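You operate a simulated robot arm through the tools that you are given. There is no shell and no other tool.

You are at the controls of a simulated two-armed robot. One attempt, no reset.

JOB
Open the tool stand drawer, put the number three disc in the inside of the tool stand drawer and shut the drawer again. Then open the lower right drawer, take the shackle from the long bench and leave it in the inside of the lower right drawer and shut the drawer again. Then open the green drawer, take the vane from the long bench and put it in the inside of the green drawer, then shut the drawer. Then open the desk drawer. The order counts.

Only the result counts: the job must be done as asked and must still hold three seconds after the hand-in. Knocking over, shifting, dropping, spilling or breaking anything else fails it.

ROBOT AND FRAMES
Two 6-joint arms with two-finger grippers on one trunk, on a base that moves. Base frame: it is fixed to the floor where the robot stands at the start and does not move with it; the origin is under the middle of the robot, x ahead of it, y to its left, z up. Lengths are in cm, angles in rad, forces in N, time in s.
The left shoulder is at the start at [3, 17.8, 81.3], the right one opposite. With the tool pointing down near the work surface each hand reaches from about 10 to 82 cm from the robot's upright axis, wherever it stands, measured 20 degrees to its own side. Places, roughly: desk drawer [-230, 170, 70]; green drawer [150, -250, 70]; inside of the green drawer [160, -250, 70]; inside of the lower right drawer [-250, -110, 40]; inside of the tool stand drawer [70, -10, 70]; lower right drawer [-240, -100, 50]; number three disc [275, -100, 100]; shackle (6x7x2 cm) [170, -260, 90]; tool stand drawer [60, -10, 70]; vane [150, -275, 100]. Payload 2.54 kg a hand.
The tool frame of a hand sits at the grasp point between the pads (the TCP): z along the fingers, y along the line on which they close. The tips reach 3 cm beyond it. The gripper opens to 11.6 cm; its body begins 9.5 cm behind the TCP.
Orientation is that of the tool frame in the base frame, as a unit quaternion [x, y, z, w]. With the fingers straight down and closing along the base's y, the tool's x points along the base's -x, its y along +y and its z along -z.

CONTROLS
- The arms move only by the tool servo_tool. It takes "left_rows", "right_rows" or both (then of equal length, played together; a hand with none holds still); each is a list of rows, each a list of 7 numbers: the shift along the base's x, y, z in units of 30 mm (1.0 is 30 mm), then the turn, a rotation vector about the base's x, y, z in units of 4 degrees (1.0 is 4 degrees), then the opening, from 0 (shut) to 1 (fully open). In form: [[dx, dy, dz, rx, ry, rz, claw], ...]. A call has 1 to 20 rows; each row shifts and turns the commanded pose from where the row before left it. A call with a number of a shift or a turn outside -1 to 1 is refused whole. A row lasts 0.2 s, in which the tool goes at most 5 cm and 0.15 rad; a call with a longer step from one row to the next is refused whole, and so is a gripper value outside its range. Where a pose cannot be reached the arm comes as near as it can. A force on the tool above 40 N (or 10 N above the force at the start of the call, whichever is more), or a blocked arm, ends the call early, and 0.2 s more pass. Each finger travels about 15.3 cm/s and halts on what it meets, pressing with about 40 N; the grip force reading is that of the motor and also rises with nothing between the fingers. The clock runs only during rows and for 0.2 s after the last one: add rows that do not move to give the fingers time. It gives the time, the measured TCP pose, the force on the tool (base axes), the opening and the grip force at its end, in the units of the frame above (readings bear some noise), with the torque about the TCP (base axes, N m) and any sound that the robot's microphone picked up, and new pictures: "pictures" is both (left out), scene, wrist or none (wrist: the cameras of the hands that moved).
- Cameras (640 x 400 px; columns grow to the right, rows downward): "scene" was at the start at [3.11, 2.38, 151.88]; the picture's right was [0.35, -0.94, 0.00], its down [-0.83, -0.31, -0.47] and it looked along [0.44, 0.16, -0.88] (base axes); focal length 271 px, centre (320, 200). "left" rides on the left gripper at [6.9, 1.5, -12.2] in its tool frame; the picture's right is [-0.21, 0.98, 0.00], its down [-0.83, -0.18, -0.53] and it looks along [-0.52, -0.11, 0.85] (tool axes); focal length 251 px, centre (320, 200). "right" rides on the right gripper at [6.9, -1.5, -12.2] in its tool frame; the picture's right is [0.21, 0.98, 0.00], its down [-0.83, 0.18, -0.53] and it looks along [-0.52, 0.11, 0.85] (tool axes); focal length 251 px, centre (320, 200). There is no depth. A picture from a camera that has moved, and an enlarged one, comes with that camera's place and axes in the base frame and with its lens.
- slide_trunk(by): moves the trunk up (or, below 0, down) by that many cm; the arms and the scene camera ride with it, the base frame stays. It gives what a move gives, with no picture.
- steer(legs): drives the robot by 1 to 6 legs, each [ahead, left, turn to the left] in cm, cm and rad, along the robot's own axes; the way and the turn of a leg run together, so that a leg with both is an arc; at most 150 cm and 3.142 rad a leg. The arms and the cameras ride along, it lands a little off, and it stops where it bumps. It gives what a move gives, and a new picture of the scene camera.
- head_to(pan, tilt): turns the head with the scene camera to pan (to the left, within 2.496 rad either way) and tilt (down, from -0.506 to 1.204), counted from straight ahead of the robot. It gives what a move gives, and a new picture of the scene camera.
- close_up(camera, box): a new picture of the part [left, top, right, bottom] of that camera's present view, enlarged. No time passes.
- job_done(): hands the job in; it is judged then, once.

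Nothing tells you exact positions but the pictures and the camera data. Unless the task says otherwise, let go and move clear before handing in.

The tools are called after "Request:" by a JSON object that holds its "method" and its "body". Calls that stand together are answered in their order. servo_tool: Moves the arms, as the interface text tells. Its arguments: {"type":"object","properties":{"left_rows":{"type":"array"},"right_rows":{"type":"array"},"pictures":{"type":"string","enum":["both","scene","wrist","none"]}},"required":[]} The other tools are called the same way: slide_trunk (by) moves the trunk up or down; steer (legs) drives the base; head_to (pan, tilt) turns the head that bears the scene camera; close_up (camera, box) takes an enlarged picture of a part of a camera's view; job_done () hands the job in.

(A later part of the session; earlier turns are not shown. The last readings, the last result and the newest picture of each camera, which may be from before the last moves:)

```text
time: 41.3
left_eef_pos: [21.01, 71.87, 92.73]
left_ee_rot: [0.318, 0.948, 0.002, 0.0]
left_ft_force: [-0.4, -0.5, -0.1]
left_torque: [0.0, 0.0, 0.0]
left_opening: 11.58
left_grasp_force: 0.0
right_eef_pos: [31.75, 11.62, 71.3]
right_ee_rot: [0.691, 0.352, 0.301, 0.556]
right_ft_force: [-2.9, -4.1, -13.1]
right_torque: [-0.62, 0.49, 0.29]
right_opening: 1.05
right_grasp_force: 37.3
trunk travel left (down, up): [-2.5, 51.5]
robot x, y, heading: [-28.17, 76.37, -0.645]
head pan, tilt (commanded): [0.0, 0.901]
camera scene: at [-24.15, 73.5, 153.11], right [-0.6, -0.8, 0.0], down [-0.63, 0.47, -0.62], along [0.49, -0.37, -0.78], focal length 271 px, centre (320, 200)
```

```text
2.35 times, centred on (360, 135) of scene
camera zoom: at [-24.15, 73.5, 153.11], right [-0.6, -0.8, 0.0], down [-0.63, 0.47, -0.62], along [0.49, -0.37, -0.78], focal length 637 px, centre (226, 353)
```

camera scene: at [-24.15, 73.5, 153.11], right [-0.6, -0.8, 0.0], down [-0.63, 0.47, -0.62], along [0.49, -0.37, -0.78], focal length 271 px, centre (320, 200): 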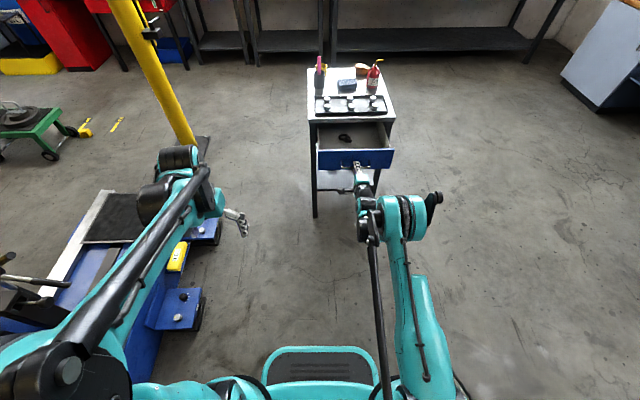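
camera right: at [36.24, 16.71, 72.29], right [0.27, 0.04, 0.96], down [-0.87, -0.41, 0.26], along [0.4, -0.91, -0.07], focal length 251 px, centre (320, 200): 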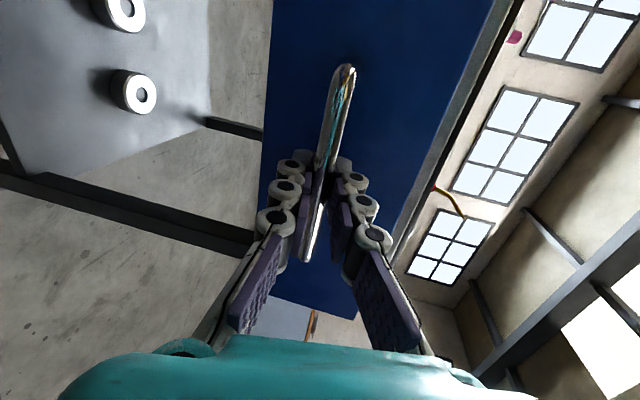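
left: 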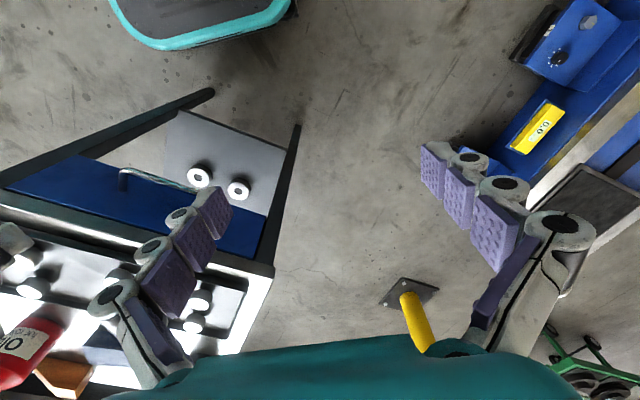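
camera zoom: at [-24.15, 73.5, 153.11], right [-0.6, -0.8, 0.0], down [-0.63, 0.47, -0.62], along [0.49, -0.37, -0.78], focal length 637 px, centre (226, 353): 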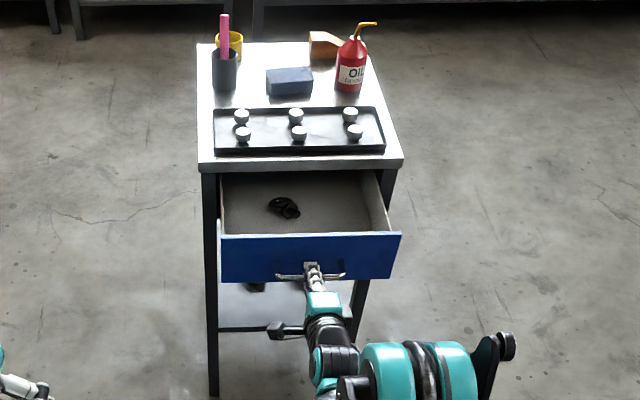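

The drawer is open about 19 cm and I can see inside. I'll let go and back away.

Request:
{"method": "servo_tool", "body": {"right_rows": [[0, 0, 0, 0, 0, 0, 0.3], [0, 0, 0, 0, 0, 0, 0.6], [0, 0, 0, 0, 0, 0, 1], [0, 0, 0, 0, 0, 0, 1], [0, 0, 0, 0, 0, 0, 1]], "pictures": "none"}}

Request:
{"method": "steer", "body": {"legs": [[-20, 0, 0]]}}

```text
time: 42.5
left_eef_pos: [20.98, 71.96, 92.83]
left_ee_rot: [0.318, 0.948, 0.0, -0.001]
left_ft_force: [0.1, -0.2, -0.8]
left_torque: [-0.01, -0.03, 0.02]
left_opening: 11.6
left_grasp_force: 0.1
right_eef_pos: [31.68, 11.54, 71.39]
right_ee_rot: [0.69, 0.35, 0.3, 0.558]
right_ft_force: [-0.5, 0.5, 0.6]
right_torque: [0.0, 0.0, 0.0]
right_opening: 11.63
right_grasp_force: 0.1
trunk travel left (down, up): [-2.5, 51.5]
robot x, y, heading: [-27.89, 76.28, -0.651]
head pan, tilt (commanded): [0.0, 0.901]
```

```text
time: 44.1
left_eef_pos: [4.81, 83.99, 92.97]
left_ee_rot: [0.32, 0.948, -0.001, 0.001]
left_ft_force: [-0.4, 0.4, 0.0]
left_torque: [0.01, -0.06, -0.02]
left_opening: 11.57
left_grasp_force: 0.1
right_eef_pos: [15.51, 23.69, 71.54]
right_ee_rot: [0.691, 0.351, 0.299, 0.557]
right_ft_force: [-0.3, 0.3, -0.6]
right_torque: [0.02, 0.02, 0.02]
right_opening: 11.6
right_grasp_force: 0.1
trunk travel left (down, up): [-2.5, 51.5]
robot x, y, heading: [-43.83, 88.63, -0.656]
head pan, tilt (commanded): [0.0, 0.901]
camera scene: at [-40.41, 85.93, 153.12], right [-0.61, -0.8, 0.0], down [-0.62, 0.47, -0.62], along [0.49, -0.38, -0.78], focal length 271 px, centre (320, 200)
```

scene: 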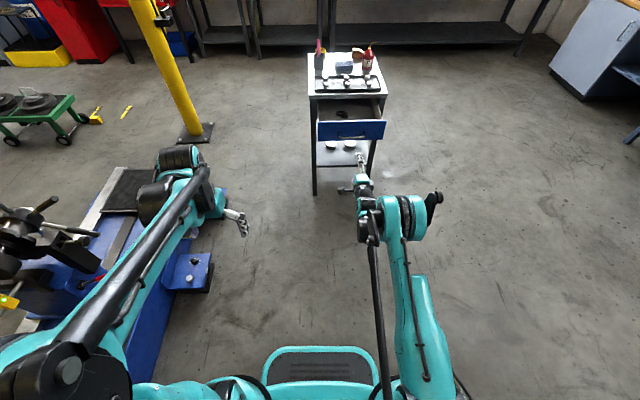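

Request:
{"method": "servo_tool", "body": {"right_rows": [[0, 0, 1, -1, 0.75, 0, 1], [0, 0, 1, -1, 0.75, 0, 1], [0, 0, 1, -1, 0.75, 0, 1], [0, 0, 1, -1, 0.75, 0, 1], [0, 0, 1, -1, 0.75, 0, 1], [0, 0, 1, -1, 0.75, 0, 1], [0, 0, 1, -1, 0.75, 0, 1], [0, 0, 1, -1, 0.75, 0, 1], [0, 0, 0, -1, 0.75, 0, 1], [0, 0, 0, -1, 0.75, 0, 1], [0, 0, 0, -1, 0.75, 0, 1], [0, 0, 0, -1, 0.75, 0, 1], [0, 0, 0, -1, 0.75, 0, 1], [0, 0, 0, -1, 0.75, 0, 1], [0, 0, 0, -1, 0.75, 0, 1], [0, 0, 0, -1, 0.75, 0, 1], [0, 0, 0, -1, 0.75, 0, 1], [0, 0, 0, -1, 0.75, 0, 1]], "pictures": "none"}}

Request:
{"method": "servo_tool", "body": {"right_rows": [[0, 0, 0, 0.75, 1, 0, 1], [0, 0, 0, 0.75, 1, 0, 1], [0, 0, 0, 0.75, 1, 0, 1], [0, 0, 0, 0.75, 1, 0, 1], [0, 0, 0, 0.75, 1, 0, 1], [0, 0, 0, 0.75, 1, 0, 1], [0, 0, 0, 0.75, 1, 0, 1], [0, 0, 0, 0.75, 1, 0, 1], [-0.8, 0.6, 0, 0.75, 1, 0, 1], [-0.8, 0.6, 0, 0.75, 1, 0, 1], [-0.8, 0.6, 0, 0.75, 1, 0, 1], [-0.8, 0.6, 0, 0.75, 1, 0, 1], [-0.8, 0.6, 0, 0.75, 1, 0, 1], [-0.8, 0.6, 0, 0.75, 1, 0, 1], [-0.8, 0.6, 0, 0.75, 1, 0, 1], [-0.8, 0.6, 0, 0.75, 1, 0, 1]]}}

```text
time: 47.9
left_eef_pos: [4.87, 84.02, 92.83]
left_ee_rot: [0.32, 0.947, 0.0, 0.0]
left_ft_force: [-0.1, -0.3, 0.6]
left_torque: [0.0, 0.01, 0.02]
left_opening: 11.59
left_grasp_force: 0.1
right_eef_pos: [15.61, 23.6, 95.4]
right_ee_rot: [0.3, 0.653, -0.28, 0.636]
right_ft_force: [-0.3, -0.1, 0.0]
right_torque: [0.01, 0.0, 0.01]
right_opening: 11.62
right_grasp_force: 0.0
trunk travel left (down, up): [-2.5, 51.5]
robot x, y, heading: [-44.24, 87.99, -0.652]
head pan, tilt (commanded): [0.0, 0.901]
```

```text
time: 51.3
left_eef_pos: [4.92, 84.0, 92.92]
left_ee_rot: [0.32, 0.947, 0.001, 0.0]
left_ft_force: [-0.8, 0.0, -0.4]
left_torque: [0.01, -0.04, 0.02]
left_opening: 11.61
left_grasp_force: 0.1
right_eef_pos: [-3.75, 38.19, 95.37]
right_ee_rot: [0.331, 0.936, -0.116, 0.035]
right_ft_force: [-1.1, 0.1, -0.7]
right_torque: [0.01, 0.01, -0.02]
right_opening: 11.57
right_grasp_force: 0.2
trunk travel left (down, up): [-2.5, 51.5]
robot x, y, heading: [-44.48, 88.69, -0.649]
head pan, tilt (commanded): [0.0, 0.901]
camera scene: at [-40.34, 85.88, 153.12], right [-0.61, -0.8, 0.0], down [-0.62, 0.47, -0.62], along [0.49, -0.38, -0.78], focal length 271 px, centre (320, 200)
camera right: at [-9.73, 44.16, 106.4], right [0.45, 0.87, -0.22], down [0.76, -0.24, 0.6], along [0.47, -0.44, -0.77], focal length 251 px, centre (320, 200)
```

scene: 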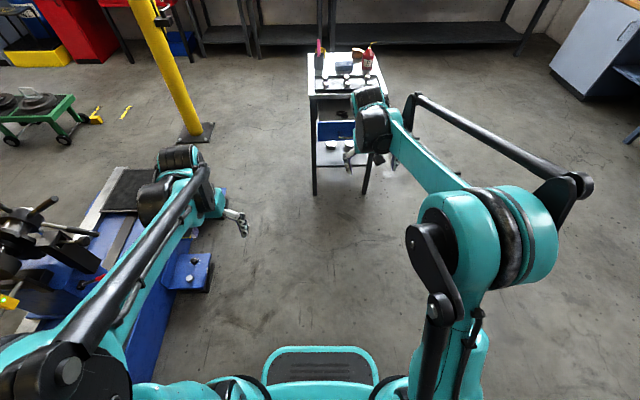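
right: 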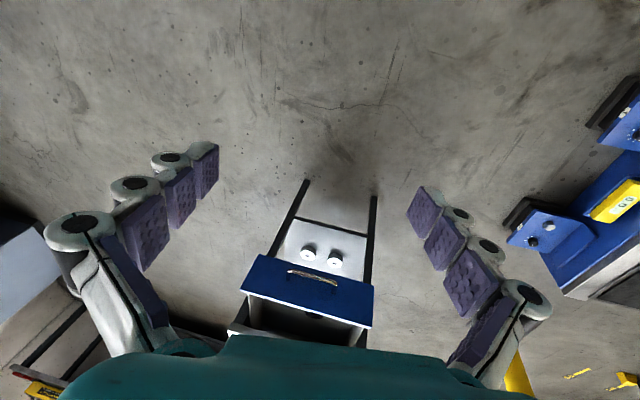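

Hand is pointing down again. I'll drive around the right side of the tool stand toward the run-out bench.

Request:
{"method": "steer", "body": {"legs": [[0, -88, 0], [145, 0, 0], [115, 0, 0]]}}

Request:
{"method": "steer", "body": {"legs": [[0, 122, 0]]}}

```text
time: 68.5
left_eef_pos: [164.38, -140.26, 92.9]
left_ee_rot: [0.299, 0.954, 0.0, -0.001]
left_ft_force: [-0.6, -0.1, 0.2]
left_torque: [0.01, 0.01, 0.0]
left_opening: 11.62
left_grasp_force: 0.0
right_eef_pos: [157.82, -186.38, 95.3]
right_ee_rot: [0.312, 0.942, -0.116, 0.039]
right_ft_force: [0.6, 0.5, -0.1]
right_torque: [0.01, 0.0, 0.02]
right_opening: 11.59
right_grasp_force: 0.0
trunk travel left (down, up): [-2.5, 51.5]
robot x, y, heading: [115.29, -137.74, -0.606]
head pan, tilt (commanded): [0.0, 0.901]
camera scene: at [119.02, -140.36, 153.11], right [-0.57, -0.82, 0.0], down [-0.64, 0.45, -0.62], along [0.51, -0.35, -0.78], focal length 271 px, centre (320, 200)
```

scene: 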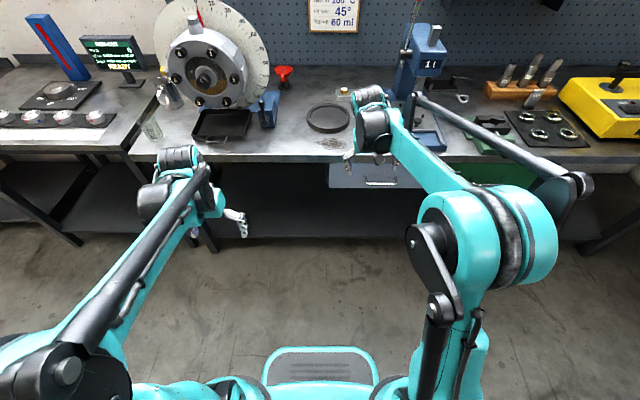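

```text
time: 74.6
left_eef_pos: [235.16, -45.1, 92.88]
left_ee_rot: [0.321, 0.947, 0.0, 0.0]
left_ft_force: [0.5, -0.2, -0.3]
left_torque: [-0.01, 0.01, 0.0]
left_opening: 11.61
left_grasp_force: 0.0
right_eef_pos: [226.72, -90.94, 95.34]
right_ee_rot: [0.333, 0.935, -0.116, 0.035]
right_ft_force: [-0.5, -0.5, 0.9]
right_torque: [-0.02, 0.02, 0.01]
right_opening: 11.61
right_grasp_force: 0.0
trunk travel left (down, up): [-2.5, 51.5]
robot x, y, heading: [186.19, -40.4, -0.648]
head pan, tilt (commanded): [0.0, 0.901]
camera scene: at [189.98, -43.15, 153.11], right [-0.61, -0.79, 0.0], down [-0.62, 0.48, -0.62], along [0.49, -0.38, -0.78], focal length 271 px, centre (320, 200)
```

scene: 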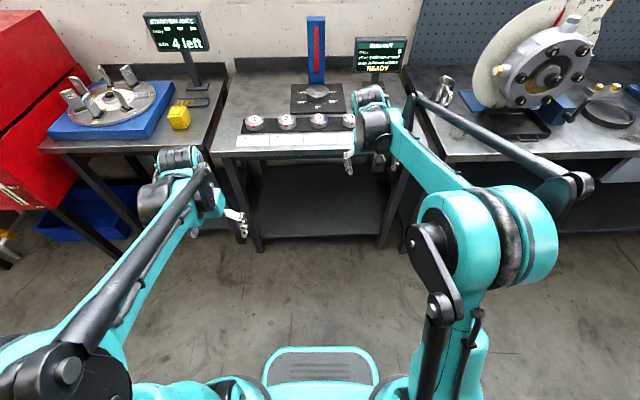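

I'm in front of the run-out bench. I'll zoom in on the discs to find number three.

Request:
{"method": "close_up", "body": {"camera": "scene", "box": [220, 80, 380, 170]}}

Request:
{"method": "close_up", "body": {"camera": "scene", "box": [235, 105, 315, 155]}}

Request:
{"method": "close_up", "body": {"camera": "right", "box": [160, 200, 480, 400]}}

Request:
{"method": "close_up", "body": {"camera": "left", "box": [0, 100, 480, 400]}}

```text
4.00 times, centred on (300, 125) of scene
camera zoom: at [189.98, -43.15, 153.11], right [-0.61, -0.79, 0.0], down [-0.62, 0.48, -0.62], along [0.49, -0.38, -0.78], focal length 1083 px, centre (400, 500)
```

zoom: 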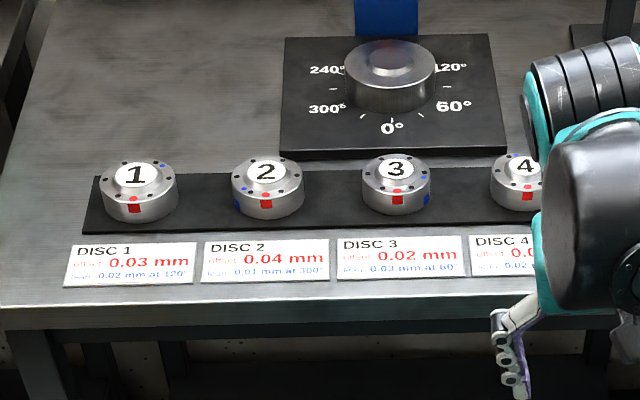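

```text
8.00 times, centred on (275, 130) of scene
camera zoom: at [189.98, -43.15, 153.11], right [-0.61, -0.79, 0.0], down [-0.62, 0.48, -0.62], along [0.49, -0.38, -0.78], focal length 2166 px, centre (680, 760)
```

zoom: 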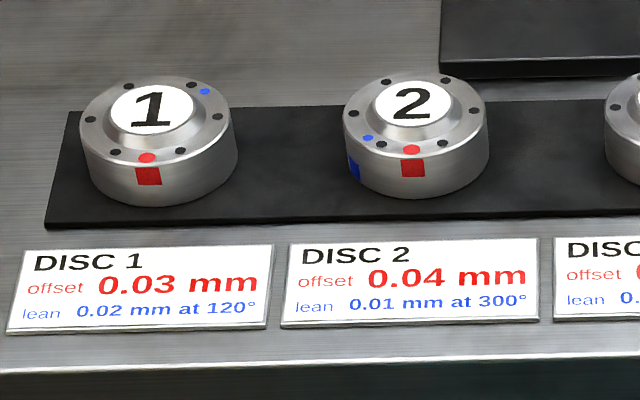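

```text
2.00 times, centred on (320, 300) of right
camera zoom: at [220.51, -84.96, 106.37], right [0.45, 0.87, -0.22], down [0.76, -0.24, 0.6], along [0.47, -0.44, -0.77], focal length 503 px, centre (320, 0)
```

zoom: 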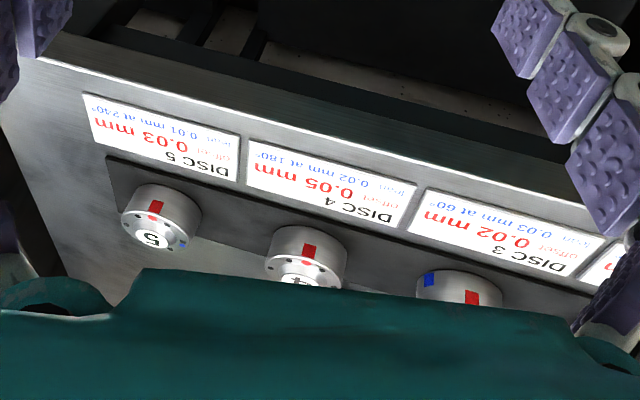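

```text
1.33 times, centred on (240, 250) of left
camera zoom: at [230.58, -39.86, 105.07], right [0.76, 0.65, 0.0], down [0.55, -0.65, 0.53], along [0.34, -0.41, -0.85], focal length 335 px, centre (427, 133)
```

zoom: 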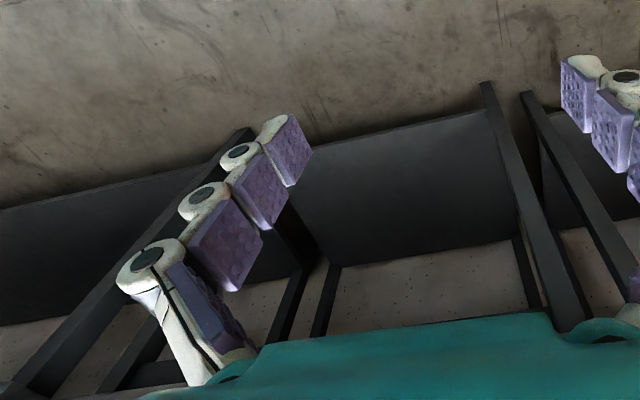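

Disc 3 is the third from the left, at about (264, -100), top at z 89. I'll raise and retract both hands before rolling closer.

Request:
{"method": "servo_tool", "body": {"left_rows": [[-0.4, 0.3, 1, 0, 0, 0, 1], [-0.4, 0.3, 1, 0, 0, 0, 1], [-0.4, 0.3, 1, 0, 0, 0, 1], [-0.4, 0.3, 1, 0, 0, 0, 1], [-0.4, 0.3, 1, 0, 0, 0, 1], [-0.4, 0.3, 1, 0, 0, 0, 1], [0, 0, 1, 0, 0, 0, 1], [0, 0, 0, 0, 0, 0, 1]], "right_rows": [[-0.7, 0.53, 0.6, 0.87, -0.03, 0.13, 1], [-0.7, 0.53, 0.6, 0.87, -0.03, 0.13, 1], [-0.7, 0.53, 0.6, 0.87, -0.03, 0.13, 1], [-0.7, 0.53, 0.6, 0.87, -0.03, 0.13, 1], [-0.7, 0.53, 0.6, 0, 0, 0, 1], [-0.7, 0.53, 0.6, 0, 0, 0, 1], [0, 0, 0.6, 0, 0, 0, 1], [0, 0, 0, 0, 0, 0, 1]], "pictures": "none"}}

Request:
{"method": "steer", "body": {"legs": [[0, 20, 0], [30, 0, 0]]}}

```text
time: 76.4
left_eef_pos: [227.7, -39.87, 114.0]
left_ee_rot: [0.321, 0.947, 0.0, 0.0]
left_ft_force: [0.4, 0.6, -0.2]
left_torque: [-0.01, 0.0, 0.02]
left_opening: 11.62
left_grasp_force: 0.0
right_eef_pos: [213.82, -81.38, 107.95]
right_ee_rot: [0.318, 0.948, 0.0, 0.002]
right_ft_force: [-0.5, -0.4, 0.2]
right_torque: [0.0, 0.0, 0.0]
right_opening: 11.58
right_grasp_force: 0.0
trunk travel left (down, up): [-2.5, 51.5]
robot x, y, heading: [186.21, -40.36, -0.65]
head pan, tilt (commanded): [0.0, 0.901]
```

```text
time: 79.6
left_eef_pos: [263.66, -41.88, 113.85]
left_ee_rot: [0.32, 0.947, 0.0, -0.001]
left_ft_force: [-0.1, 0.0, 0.0]
left_torque: [-0.02, 0.05, 0.0]
left_opening: 11.59
left_grasp_force: 0.1
right_eef_pos: [249.85, -83.59, 107.79]
right_ee_rot: [0.318, 0.948, -0.001, 0.002]
right_ft_force: [0.8, -0.5, -0.3]
right_torque: [0.04, 0.03, 0.02]
right_opening: 11.61
right_grasp_force: 0.0
trunk travel left (down, up): [-2.5, 51.5]
robot x, y, heading: [221.99, -42.97, -0.654]
head pan, tilt (commanded): [0.0, 0.901]
camera scene: at [225.79, -45.35, 153.11], right [-0.61, -0.8, 0.0], down [-0.62, 0.48, -0.62], along [0.49, -0.38, -0.78], focal length 271 px, centre (320, 200)
```

scene: 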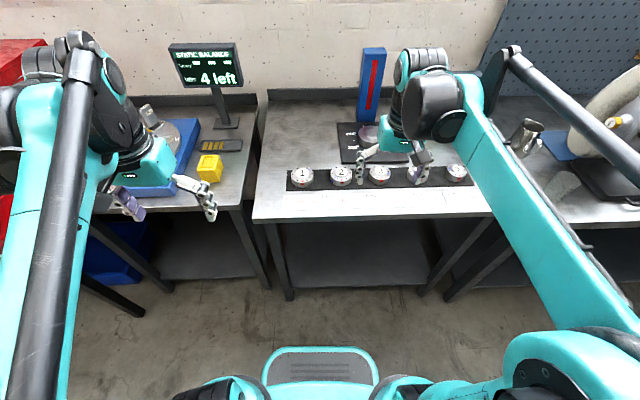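

Request:
{"method": "close_up", "body": {"camera": "scene", "box": [270, 130, 480, 220]}}

Request:
{"method": "close_up", "body": {"camera": "right", "box": [0, 0, 640, 400]}}

```text
3.05 times, centred on (375, 175) of scene
camera zoom: at [225.79, -45.35, 153.11], right [-0.61, -0.8, 0.0], down [-0.62, 0.48, -0.62], along [0.49, -0.38, -0.78], focal length 825 px, centre (152, 276)
```

zoom: 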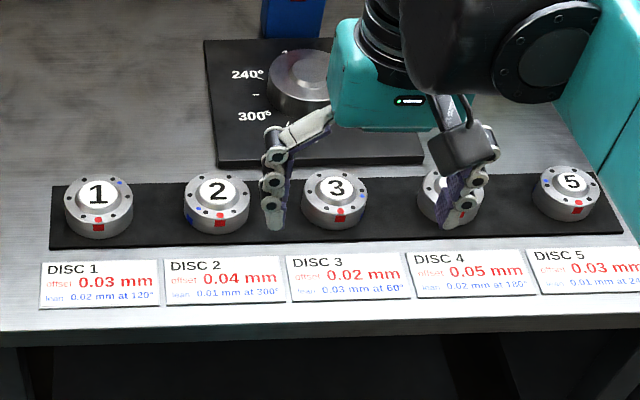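

```text
1.00 times, centred on (320, 200) of right (not enlarged: the box is as wide or as high as the picture)
camera zoom: at [243.42, -80.59, 119.89], right [0.42, 0.91, 0.0], down [0.77, -0.35, 0.53], along [0.49, -0.22, -0.84], focal length 251 px, centre (320, 200)
```

zoom: 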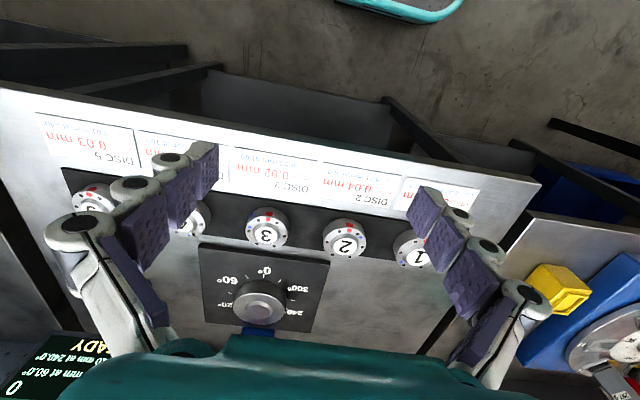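

Disc 3 is at about (263.9, -100.0). I'll move the right hand above it and check.

Request:
{"method": "servo_tool", "body": {"right_rows": [[0.78, -0.911, 0, 0, 0, 0, 1], [0.78, -0.911, 0, 0, 0, 0, 1], [0.78, -0.911, 0, 0, 0, 0, 1], [0.78, -0.911, 0, 0, 0, 0, 1], [0.78, -0.911, -0.5, 0, 0, 0, 0.88], [0.78, -0.911, -0.5, 0, 0, 0, 0.88], [0, 0, -1, 0, 0, 0, 0.88], [0, 0, -1, 0, 0, 0, 0.88], [0, 0, 0, 0, 0, 0, 0.88]]}}

```text
time: 81.6
left_eef_pos: [263.47, -41.86, 113.89]
left_ee_rot: [0.32, 0.947, 0.0, 0.0]
left_ft_force: [0.1, 0.2, -0.3]
left_torque: [0.01, -0.01, 0.01]
left_opening: 11.65
left_grasp_force: 0.1
right_eef_pos: [263.86, -99.69, 98.78]
right_ee_rot: [0.317, 0.948, 0.0, 0.001]
right_ft_force: [-0.1, -0.7, 0.5]
right_torque: [-0.02, -0.03, 0.04]
right_opening: 10.2
right_grasp_force: 0.0
trunk travel left (down, up): [-2.5, 51.5]
robot x, y, heading: [221.96, -42.79, -0.652]
head pan, tilt (commanded): [0.0, 0.901]
camera scene: at [225.67, -45.25, 153.12], right [-0.61, -0.8, 0.0], down [-0.62, 0.47, -0.62], along [0.49, -0.38, -0.78], focal length 271 px, centre (320, 200)
camera right: at [257.49, -96.88, 110.75], right [0.42, 0.91, 0.0], down [0.77, -0.35, 0.54], along [0.49, -0.22, -0.84], focal length 251 px, centre (320, 200)
```

scene: 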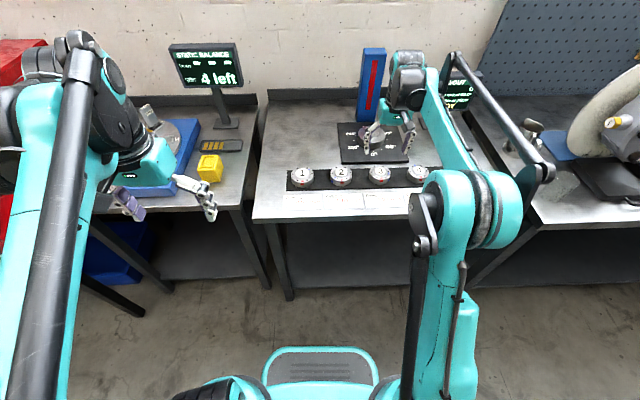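
right: 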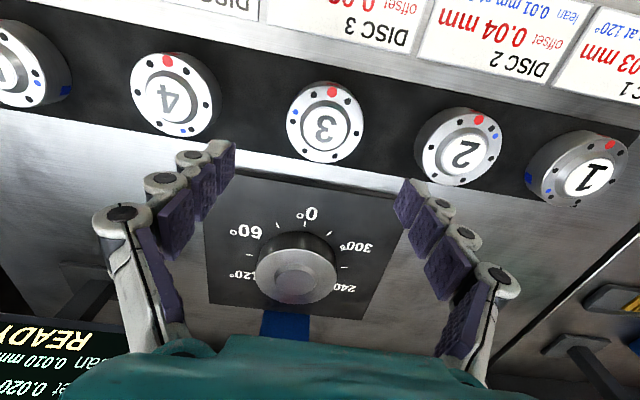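

The hand is centred over disc 3. I'll descend and grip it.

Request:
{"method": "servo_tool", "body": {"right_rows": [[-0.07, 0.09, -0.9, 0, 0, 0, 0.88], [-0.07, 0.09, -0.9, 0, 0, 0, 0.88], [0, 0, -0.9, 0, 0, 0, 0.88], [0, 0, -0.6, 0, 0, 0, 0.88], [0, 0, -0.2, 0, 0, 0, 0.88], [0, 0, 0, 0, 0, 0, 0.88]], "pictures": "wrist"}}

```text
time: 83.0
left_eef_pos: [263.52, -41.92, 113.88]
left_ee_rot: [0.32, 0.947, 0.0, 0.001]
left_ft_force: [-0.2, -0.1, -1.2]
left_torque: [0.0, -0.04, -0.01]
left_opening: 11.59
left_grasp_force: 0.0
right_eef_pos: [263.29, -99.29, 88.27]
right_ee_rot: [0.318, 0.948, 0.0, 0.002]
right_ft_force: [-0.1, -0.6, -0.1]
right_torque: [-0.01, -0.01, -0.01]
right_opening: 10.2
right_grasp_force: 0.0
trunk travel left (down, up): [-2.5, 51.5]
robot x, y, heading: [222.26, -42.58, -0.651]
head pan, tilt (commanded): [0.0, 0.901]
camera right: at [256.92, -96.49, 100.4], right [0.42, 0.91, 0.0], down [0.77, -0.35, 0.54], along [0.49, -0.22, -0.84], focal length 251 px, centre (320, 200)
```

right: 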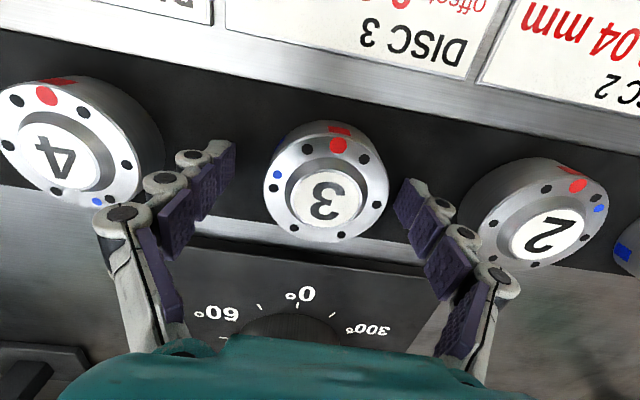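

Request:
{"method": "servo_tool", "body": {"right_rows": [[0, 0, 0, 0, 0, 0, 0.6], [0, 0, 0, 0, 0, 0, 0.4], [0, 0, 0, 0, 0, 0, 0.3], [0, 0, 0, 0, 0, 0, 0.3], [0, 0, 0, 0, 0, 0, 0.3]], "pictures": "wrist"}}

```text
time: 83.4
left_eef_pos: [263.29, -41.52, 114.05]
left_ee_rot: [0.32, 0.947, 0.0, 0.001]
left_ft_force: [0.5, -0.7, -0.4]
left_torque: [0.03, 0.0, -0.02]
left_opening: 11.59
left_grasp_force: 0.1
right_eef_pos: [263.51, -99.06, 89.1]
right_ee_rot: [0.317, 0.949, -0.001, 0.004]
right_ft_force: [4.4, 0.9, 52.2]
right_torque: [0.4, 0.58, -0.03]
right_opening: 6.71
right_grasp_force: 45.0
trunk travel left (down, up): [-2.5, 51.5]
robot x, y, heading: [222.15, -42.61, -0.655]
head pan, tilt (commanded): [0.0, 0.901]
stopped in row 2 (right hand): the force on the tool passed its limit at 49 N (the readings are from after the stop); the commanded pose is now the measured one
camera right: at [256.85, -96.19, 101.1], right [0.42, 0.91, 0.0], down [0.77, -0.35, 0.54], along [0.49, -0.23, -0.84], focal length 251 px, centre (320, 200)
```

right: 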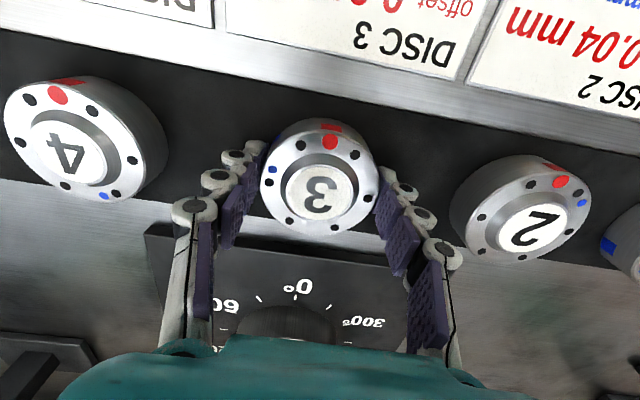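

The fingers have gripped the disc (6.7 cm) but press on the bench; I'll lift gently.

Request:
{"method": "servo_tool", "body": {"right_rows": [[0, 0, 0.1, 0, 0, 0, 0.3], [0, 0, 0.2, 0, 0, 0, 0.2], [0, 0, 0.4, 0, 0, 0, 0.2], [0, 0, 0.8, 0, 0, 0, 0.2], [0, 0, 0, 0, 0, 0, 0.2]]}}

```text
time: 84.6
left_eef_pos: [263.5, -41.86, 113.86]
left_ee_rot: [0.32, 0.947, -0.001, 0.0]
left_ft_force: [-0.8, -0.4, -0.2]
left_torque: [0.03, 0.01, 0.0]
left_opening: 11.58
left_grasp_force: 0.1
right_eef_pos: [263.45, -99.55, 93.02]
right_ee_rot: [0.318, 0.948, 0.0, 0.002]
right_ft_force: [0.3, -0.2, -1.9]
right_torque: [-0.01, -0.03, 0.0]
right_opening: 6.72
right_grasp_force: 39.9
trunk travel left (down, up): [-2.5, 51.5]
robot x, y, heading: [222.26, -42.38, -0.652]
head pan, tilt (commanded): [0.0, 0.901]
camera scene: at [225.72, -45.31, 153.11], right [-0.61, -0.8, 0.0], down [-0.62, 0.47, -0.62], along [0.49, -0.38, -0.78], focal length 271 px, centre (320, 200)
camera right: at [257.09, -96.66, 105.09], right [0.42, 0.91, 0.0], down [0.77, -0.35, 0.54], along [0.49, -0.22, -0.84], focal length 251 px, centre (320, 200)
```

scene: 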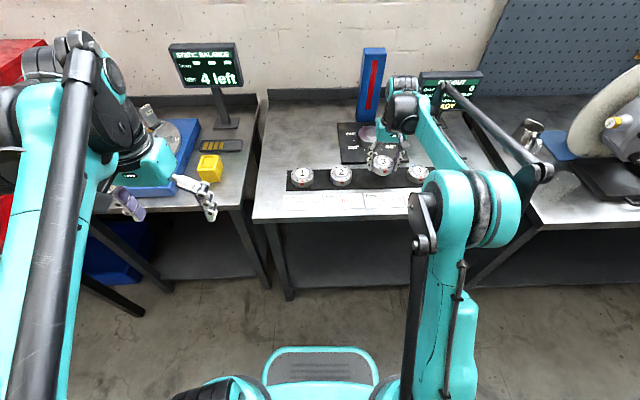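
right: 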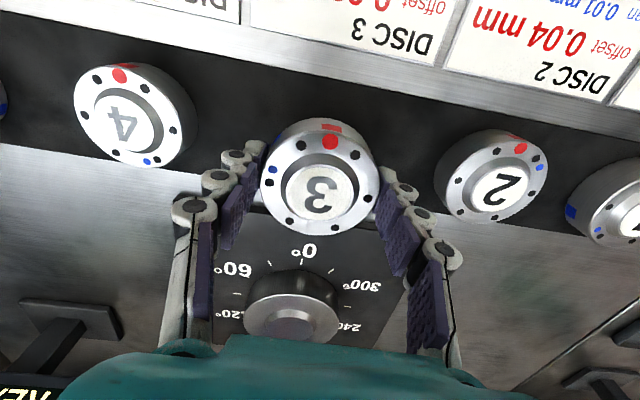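

Disc 3 is held. I'll raise it and draw it in, then back away from the bench.

Request:
{"method": "servo_tool", "body": {"right_rows": [[0, 0, 1, 0, 0, 0, 0.2], [0, 0, 1, 0, 0, 0, 0.2], [0, 0, 1, 0, 0, 0, 0.2], [0, 0, 1, 0, 0, 0, 0.2], [0, 0, 1, 0, 0, 0, 0.2], [-0.6, 0.45, 0, 0, 0, 0, 0.2], [-0.6, 0.45, 0, 0, 0, 0, 0.2], [-0.6, 0.45, 0, 0, 0, 0, 0.2], [-0.6, 0.45, 0, 0, 0, 0, 0.2], [-0.6, 0.45, 0, 0, 0, 0, 0.2], [-0.6, 0.45, 0, 0, 0, 0, 0.2], [-0.6, 0.45, 0, 0, 0, 0, 0.2], [-0.6, 0.45, 0, 0, 0, 0, 0.2], [0, 0, 0, 0, 0, 0, 0.2]], "pictures": "none"}}

Request:
{"method": "steer", "body": {"legs": [[-50, 0, 0]]}}

Request:
{"method": "head_to", "body": {"pan": 2.2, "tilt": 0.6}}

Request:
{"method": "head_to", "body": {"pan": -2.3, "tilt": 0.6}}

```text
time: 87.6
left_eef_pos: [263.6, -41.98, 113.86]
left_ee_rot: [0.32, 0.947, 0.0, 0.0]
left_ft_force: [0.4, 0.9, 0.7]
left_torque: [-0.01, 0.01, 0.0]
left_opening: 11.62
left_grasp_force: 0.0
right_eef_pos: [249.31, -88.45, 108.37]
right_ee_rot: [0.317, 0.948, -0.001, 0.002]
right_ft_force: [0.4, 0.0, -2.6]
right_torque: [-0.01, 0.0, -0.03]
right_opening: 6.71
right_grasp_force: 39.9
trunk travel left (down, up): [-2.5, 51.5]
robot x, y, heading: [221.99, -42.38, -0.652]
head pan, tilt (commanded): [0.0, 0.901]
```

```text
time: 90.6
left_eef_pos: [223.64, -11.4, 113.92]
left_ee_rot: [0.317, 0.948, 0.0, -0.001]
left_ft_force: [0.0, -0.2, 0.0]
left_torque: [-0.05, -0.02, 0.02]
left_opening: 11.59
left_grasp_force: 0.1
right_eef_pos: [209.53, -58.07, 108.43]
right_ee_rot: [0.316, 0.949, 0.0, 0.003]
right_ft_force: [-0.2, 0.2, -2.5]
right_torque: [-0.04, -0.04, 0.0]
right_opening: 6.7
right_grasp_force: 40.2
trunk travel left (down, up): [-2.5, 51.5]
robot x, y, heading: [182.03, -12.32, -0.65]
head pan, tilt (commanded): [0.0, 0.901]
camera scene: at [185.7, -14.98, 153.12], right [-0.6, -0.8, 0.0], down [-0.63, 0.47, -0.62], along [0.5, -0.37, -0.78], focal length 271 px, centre (320, 200)
```

scene: 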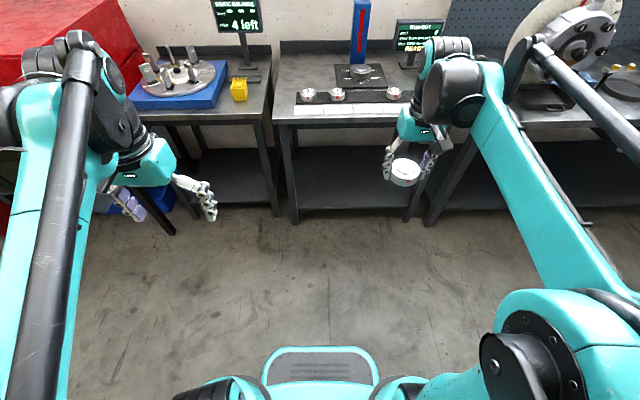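

```text
time: 92.6
left_eef_pos: [223.53, -11.53, 113.93]
left_ee_rot: [0.316, 0.949, 0.0, 0.001]
left_ft_force: [-0.6, -0.6, 0.3]
left_torque: [-0.04, -0.02, -0.02]
left_opening: 11.59
left_grasp_force: 0.1
right_eef_pos: [209.56, -57.96, 108.34]
right_ee_rot: [0.315, 0.949, 0.0, 0.004]
right_ft_force: [0.0, -0.7, -2.5]
right_torque: [-0.03, -0.01, 0.0]
right_opening: 6.74
right_grasp_force: 40.0
trunk travel left (down, up): [-2.5, 51.5]
robot x, y, heading: [181.9, -12.59, -0.644]
head pan, tilt (commanded): [2.201, 0.6]
camera scene: at [179.87, -1.66, 155.59], right [1.0, -0.02, 0.0], down [-0.01, -0.56, -0.83], along [0.01, 0.83, -0.56], focal length 271 px, centre (320, 200)
```

scene: 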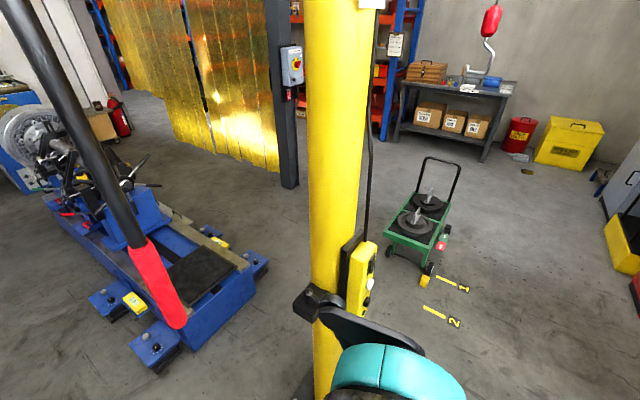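

```text
time: 96.2
left_eef_pos: [223.63, -11.35, 113.9]
left_ee_rot: [0.317, 0.948, -0.001, 0.0]
left_ft_force: [-0.5, 0.4, 0.5]
left_torque: [0.01, 0.02, 0.0]
left_opening: 11.59
left_grasp_force: 0.1
right_eef_pos: [209.51, -58.06, 108.37]
right_ee_rot: [0.315, 0.949, 0.0, 0.003]
right_ft_force: [-0.4, -0.6, -2.8]
right_torque: [0.0, 0.0, -0.01]
right_opening: 6.69
right_grasp_force: 40.3
trunk travel left (down, up): [-2.5, 51.5]
robot x, y, heading: [181.67, -12.25, -0.644]
head pan, tilt (commanded): [-2.3, 0.6]
camera scene: at [171.06, -12.22, 155.59], right [-0.2, 0.98, 0.0], down [0.55, 0.11, -0.83], along [-0.81, -0.16, -0.56], focal length 271 px, centre (320, 200)
```

scene: 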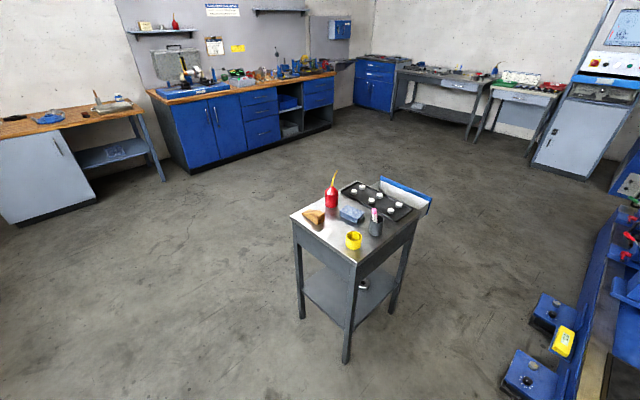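

The way back is clear on the right side of the tool stand. I'll drive back around to the front of the open drawer, carrying the disc.

Request:
{"method": "head_to", "body": {"pan": 0.0, "tilt": 0.9}}

Request:
{"method": "steer", "body": {"legs": [[0, -150, 0], [-110, -5, 0], [-108, 0, 0]]}}

```text
time: 98.4
left_eef_pos: [223.59, -11.4, 113.92]
left_ee_rot: [0.316, 0.949, 0.0, 0.0]
left_ft_force: [0.2, 0.2, -0.5]
left_torque: [0.01, -0.02, 0.0]
left_opening: 11.58
left_grasp_force: 0.1
right_eef_pos: [209.54, -58.1, 108.38]
right_ee_rot: [0.315, 0.949, -0.001, 0.002]
right_ft_force: [-0.8, 0.2, -2.2]
right_torque: [0.01, -0.04, 0.01]
right_opening: 6.74
right_grasp_force: 40.4
trunk travel left (down, up): [-2.5, 51.5]
robot x, y, heading: [182.24, -12.27, -0.649]
head pan, tilt (commanded): [0.0, 0.901]
camera scene: at [185.76, -15.04, 153.11], right [-0.6, -0.8, 0.0], down [-0.63, 0.47, -0.62], along [0.5, -0.37, -0.78], focal length 271 px, centre (320, 200)
```

scene: 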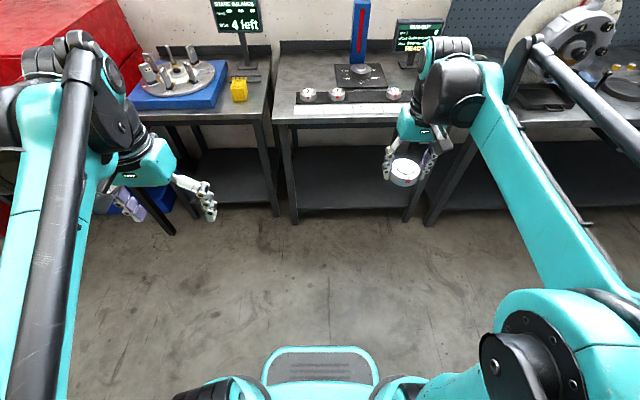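

```text
time: 116.4
left_eef_pos: [-49.34, -10.12, 113.99]
left_ee_rot: [0.297, 0.955, 0.0, 0.0]
left_ft_force: [-0.8, -0.5, 0.5]
left_torque: [-0.01, 0.0, 0.0]
left_opening: 11.59
left_grasp_force: 0.2
right_eef_pos: [-61.32, -57.18, 108.36]
right_ee_rot: [0.295, 0.956, -0.001, 0.002]
right_ft_force: [-0.3, -0.5, -2.7]
right_torque: [-0.02, 0.0, 0.0]
right_opening: 6.72
right_grasp_force: 39.8
trunk travel left (down, up): [-2.5, 51.5]
robot x, y, heading: [-90.6, -13.01, -0.608]
head pan, tilt (commanded): [0.0, 0.901]
camera scene: at [-86.93, -15.3, 153.11], right [-0.57, -0.82, 0.0], down [-0.65, 0.44, -0.62], along [0.51, -0.35, -0.78], focal length 271 px, centre (320, 200)
```

scene: 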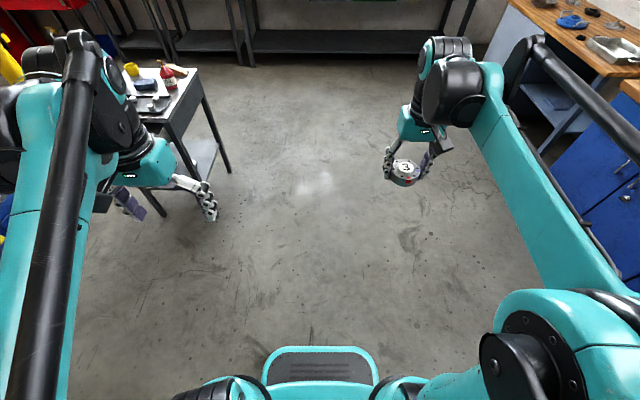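

Request:
{"method": "steer", "body": {"legs": [[0, 0, -0.037], [0, 104, 0]]}}

```text
time: 122.1
left_eef_pos: [12.17, 71.79, 113.85]
left_ee_rot: [0.312, 0.95, 0.001, 0.0]
left_ft_force: [0.1, -0.2, 0.3]
left_torque: [0.02, 0.03, 0.02]
left_opening: 11.6
left_grasp_force: 0.1
right_eef_pos: [-1.3, 24.88, 108.31]
right_ee_rot: [0.309, 0.951, 0.0, 0.002]
right_ft_force: [0.2, 0.1, -2.5]
right_torque: [-0.04, -0.01, 0.01]
right_opening: 6.71
right_grasp_force: 40.1
trunk travel left (down, up): [-2.5, 51.5]
robot x, y, heading: [-29.58, 70.2, -0.639]
head pan, tilt (commanded): [0.0, 0.901]
camera scene: at [-25.6, 67.61, 153.11], right [-0.59, -0.81, 0.0], down [-0.63, 0.46, -0.62], along [0.5, -0.37, -0.78], focal length 271 px, centre (320, 200)
```

scene: 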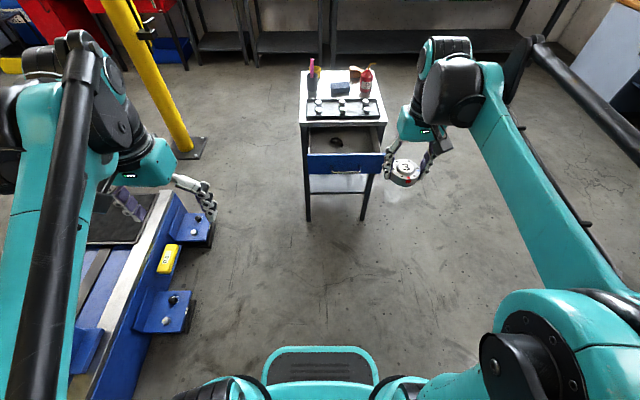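

The open drawer is ahead. I'll zoom to locate its interior precisely.

Request:
{"method": "close_up", "body": {"camera": "scene", "box": [290, 100, 400, 190]}}

```text
4.44 times, centred on (345, 145) of scene
camera zoom: at [-25.6, 67.61, 153.11], right [-0.59, -0.81, 0.0], down [-0.63, 0.46, -0.62], along [0.5, -0.37, -0.78], focal length 1204 px, centre (209, 444)
```

zoom: 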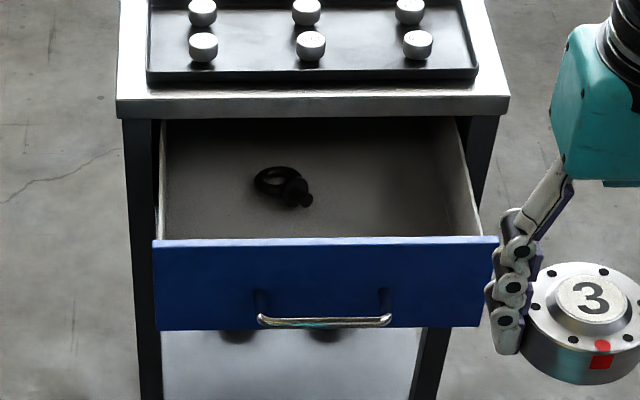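

Request:
{"method": "steer", "body": {"legs": [[34, 0, 0]]}}

Request:
{"method": "close_up", "body": {"camera": "right", "box": [0, 0, 640, 400]}}

```text
time: 124.3
left_eef_pos: [38.42, 51.53, 113.88]
left_ee_rot: [0.317, 0.948, 0.0, 0.0]
left_ft_force: [0.3, 0.4, -0.2]
left_torque: [0.02, 0.05, -0.01]
left_opening: 11.59
left_grasp_force: 0.1
right_eef_pos: [24.37, 4.98, 108.39]
right_ee_rot: [0.315, 0.949, -0.001, 0.002]
right_ft_force: [-0.3, -0.3, -2.6]
right_torque: [0.0, 0.05, -0.02]
right_opening: 6.71
right_grasp_force: 39.9
trunk travel left (down, up): [-2.5, 51.5]
robot x, y, heading: [-3.28, 51.04, -0.647]
head pan, tilt (commanded): [0.0, 0.901]
camera scene: at [0.66, 47.96, 153.11], right [-0.6, -0.8, 0.0], down [-0.63, 0.47, -0.62], along [0.5, -0.37, -0.78], focal length 271 px, centre (320, 200)
```

scene: 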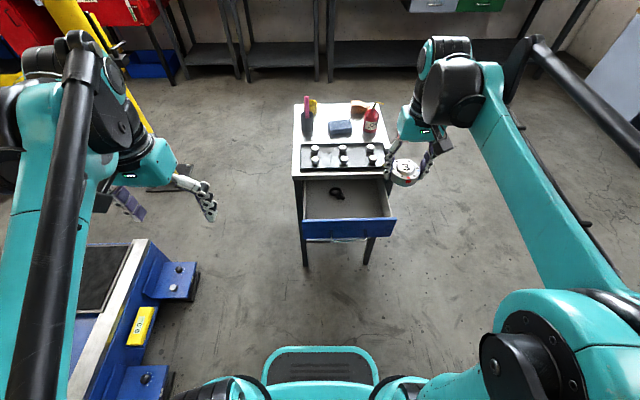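

```text
1.00 times, centred on (320, 200) of right (not enlarged: the box is as wide or as high as the picture)
camera zoom: at [17.98, 7.84, 120.35], right [0.41, 0.91, 0.0], down [0.77, -0.35, 0.54], along [0.49, -0.22, -0.84], focal length 251 px, centre (320, 200)
```

zoom: 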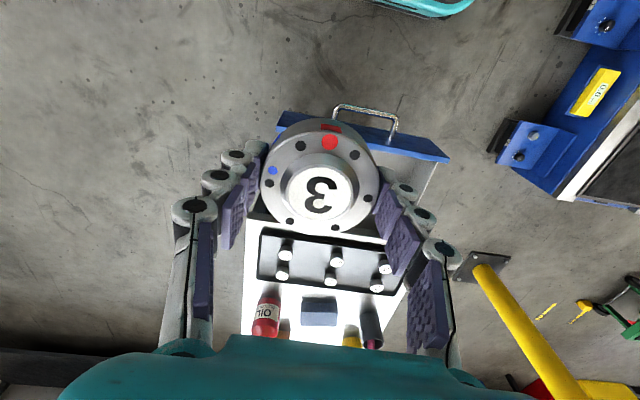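

Request:
{"method": "close_up", "body": {"camera": "scene", "box": [280, 140, 420, 260]}}

```text
3.33 times, centred on (350, 200) of scene
camera zoom: at [0.66, 47.96, 153.11], right [-0.6, -0.8, 0.0], down [-0.63, 0.47, -0.62], along [0.5, -0.37, -0.78], focal length 903 px, centre (220, 200)
```

zoom: 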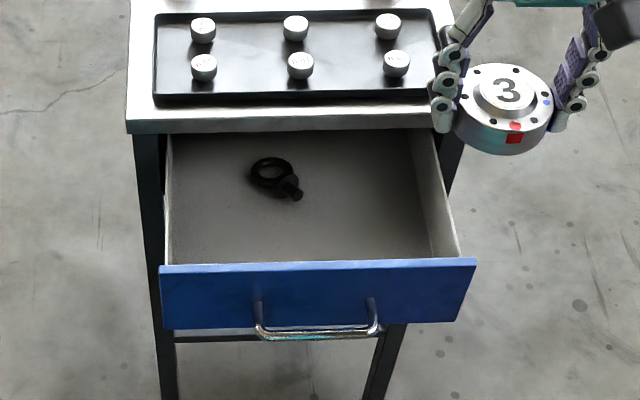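

I have the interior mapped; the free spot is the right half, at about (40.4, -0.8). I'll move the disc above it and lower part way.

Request:
{"method": "servo_tool", "body": {"right_rows": [[0.9, -0.32, 0, 0, 0, 0, 0.2], [0.9, -0.32, 0, 0, 0, 0, 0.2], [0.9, -0.32, 0, 0, 0, 0, 0.2], [0.9, -0.32, 0, 0, 0, 0, 0.2], [0.9, -0.32, 0, 0, 0, 0, 0.2], [0.85, -0.33, 0, 0, 0, 0, 0.2], [0, 0, -1, 0, 0, 0, 0.2], [0, 0, -1, 0, 0, 0, 0.2], [0, 0, -1, 0, 0, 0, 0.2], [0, 0, -1, 0, 0, 0, 0.2], [0, 0, -1, 0, 0, 0, 0.2], [0, 0, -1, 0, 0, 0, 0.2], [0, 0, 0, 0, 0, 0, 0.2]]}}

```text
time: 127.1
left_eef_pos: [38.38, 51.61, 113.9]
left_ee_rot: [0.318, 0.948, -0.001, 0.001]
left_ft_force: [0.2, -0.1, 0.3]
left_torque: [0.01, -0.01, 0.0]
left_opening: 11.62
left_grasp_force: 0.1
right_eef_pos: [40.37, -0.6, 90.37]
right_ee_rot: [0.315, 0.949, -0.001, 0.003]
right_ft_force: [0.0, 0.0, -1.4]
right_torque: [-0.02, 0.0, 0.02]
right_opening: 6.7
right_grasp_force: 39.8
trunk travel left (down, up): [-2.5, 51.5]
robot x, y, heading: [-3.2, 50.82, -0.647]
head pan, tilt (commanded): [0.0, 0.901]
camera scene: at [0.56, 48.04, 153.12], right [-0.6, -0.8, 0.0], down [-0.63, 0.47, -0.62], along [0.5, -0.37, -0.78], focal length 271 px, centre (320, 200)
camera right: at [33.91, 2.32, 102.4], right [0.41, 0.91, 0.0], down [0.77, -0.35, 0.54], along [0.49, -0.22, -0.84], focal length 251 px, centre (320, 200)
```

scene: 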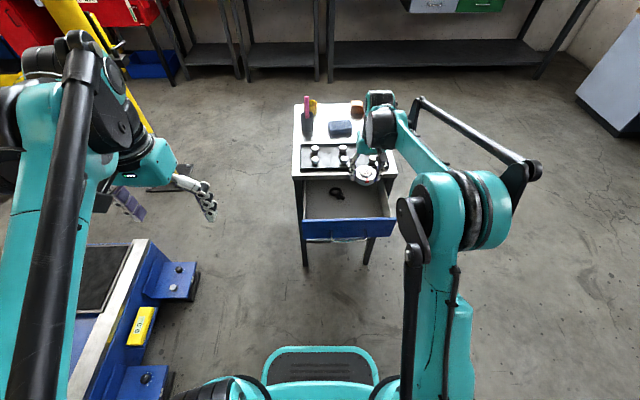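
right: 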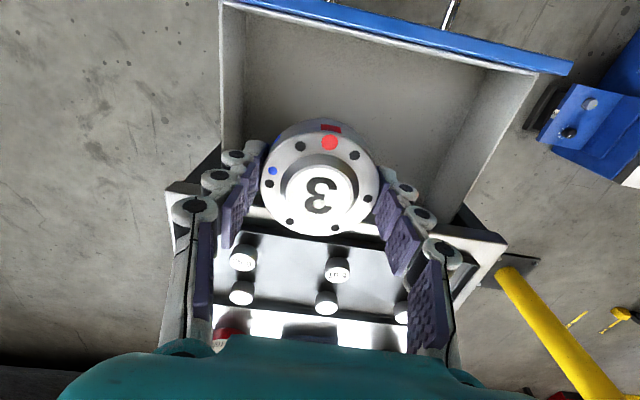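

Clear on all sides. Lowering into the drawer.

Request:
{"method": "servo_tool", "body": {"right_rows": [[0, 0, -0.95, 0, 0, 0, 0.2], [0, 0, -0.95, 0, 0, 0, 0.2], [0, 0, -0.95, 0, 0, 0, 0.2], [0, 0, -0.95, 0, 0, 0, 0.2], [0, 0, -0.9, 0, 0, 0, 0.2], [0, 0, -0.6, 0, 0, 0, 0.2], [0, 0, -0.3, 0, 0, 0, 0.2], [0, 0, 0, 0, 0, 0, 0.2]], "pictures": "wrist"}}

```text
time: 128.9
left_eef_pos: [38.33, 51.7, 113.89]
left_ee_rot: [0.317, 0.948, 0.0, 0.0]
left_ft_force: [0.3, 0.4, -1.2]
left_torque: [0.02, 0.01, 0.0]
left_opening: 11.59
left_grasp_force: 0.0
right_eef_pos: [40.4, -0.73, 73.58]
right_ee_rot: [0.314, 0.949, -0.001, 0.003]
right_ft_force: [1.1, 0.4, -2.6]
right_torque: [0.01, 0.01, 0.0]
right_opening: 6.7
right_grasp_force: 39.6
trunk travel left (down, up): [-2.5, 51.5]
robot x, y, heading: [-3.18, 50.6, -0.645]
head pan, tilt (commanded): [0.0, 0.901]
camera right: at [33.99, 2.1, 85.57], right [0.41, 0.91, 0.0], down [0.77, -0.35, 0.54], along [0.49, -0.22, -0.84], focal length 251 px, centre (320, 200)
```

right: 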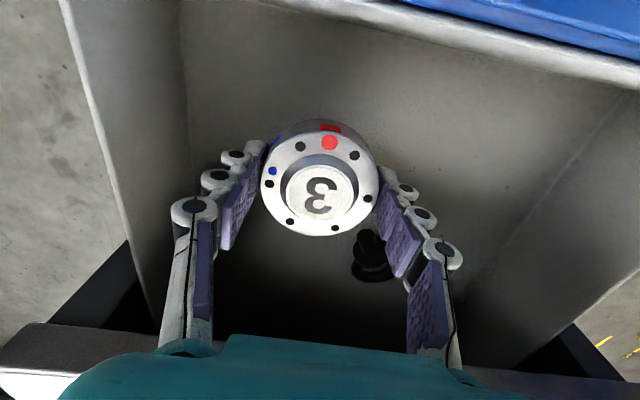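

Request:
{"method": "servo_tool", "body": {"right_rows": [[0, 0, -0.13, 0, 0, 0, 0.2], [0, 0, -0.13, 0, 0, 0, 0.2], [0, 0, -0.13, 0, 0, 0, 0.2], [0, 0, 0, 0, 0, 0, 0.2]], "pictures": "none"}}

```text
time: 129.9
left_eef_pos: [38.43, 51.7, 113.9]
left_ee_rot: [0.317, 0.948, 0.0, 0.001]
left_ft_force: [-0.8, -0.7, 0.6]
left_torque: [-0.02, -0.01, -0.02]
left_opening: 11.6
left_grasp_force: 0.0
right_eef_pos: [40.35, -0.66, 72.41]
right_ee_rot: [0.315, 0.949, -0.001, 0.003]
right_ft_force: [-0.5, -1.0, -1.4]
right_torque: [0.0, 0.01, -0.04]
right_opening: 6.75
right_grasp_force: 39.7
trunk travel left (down, up): [-2.5, 51.5]
robot x, y, heading: [-2.92, 50.78, -0.645]
head pan, tilt (commanded): [0.0, 0.901]
```

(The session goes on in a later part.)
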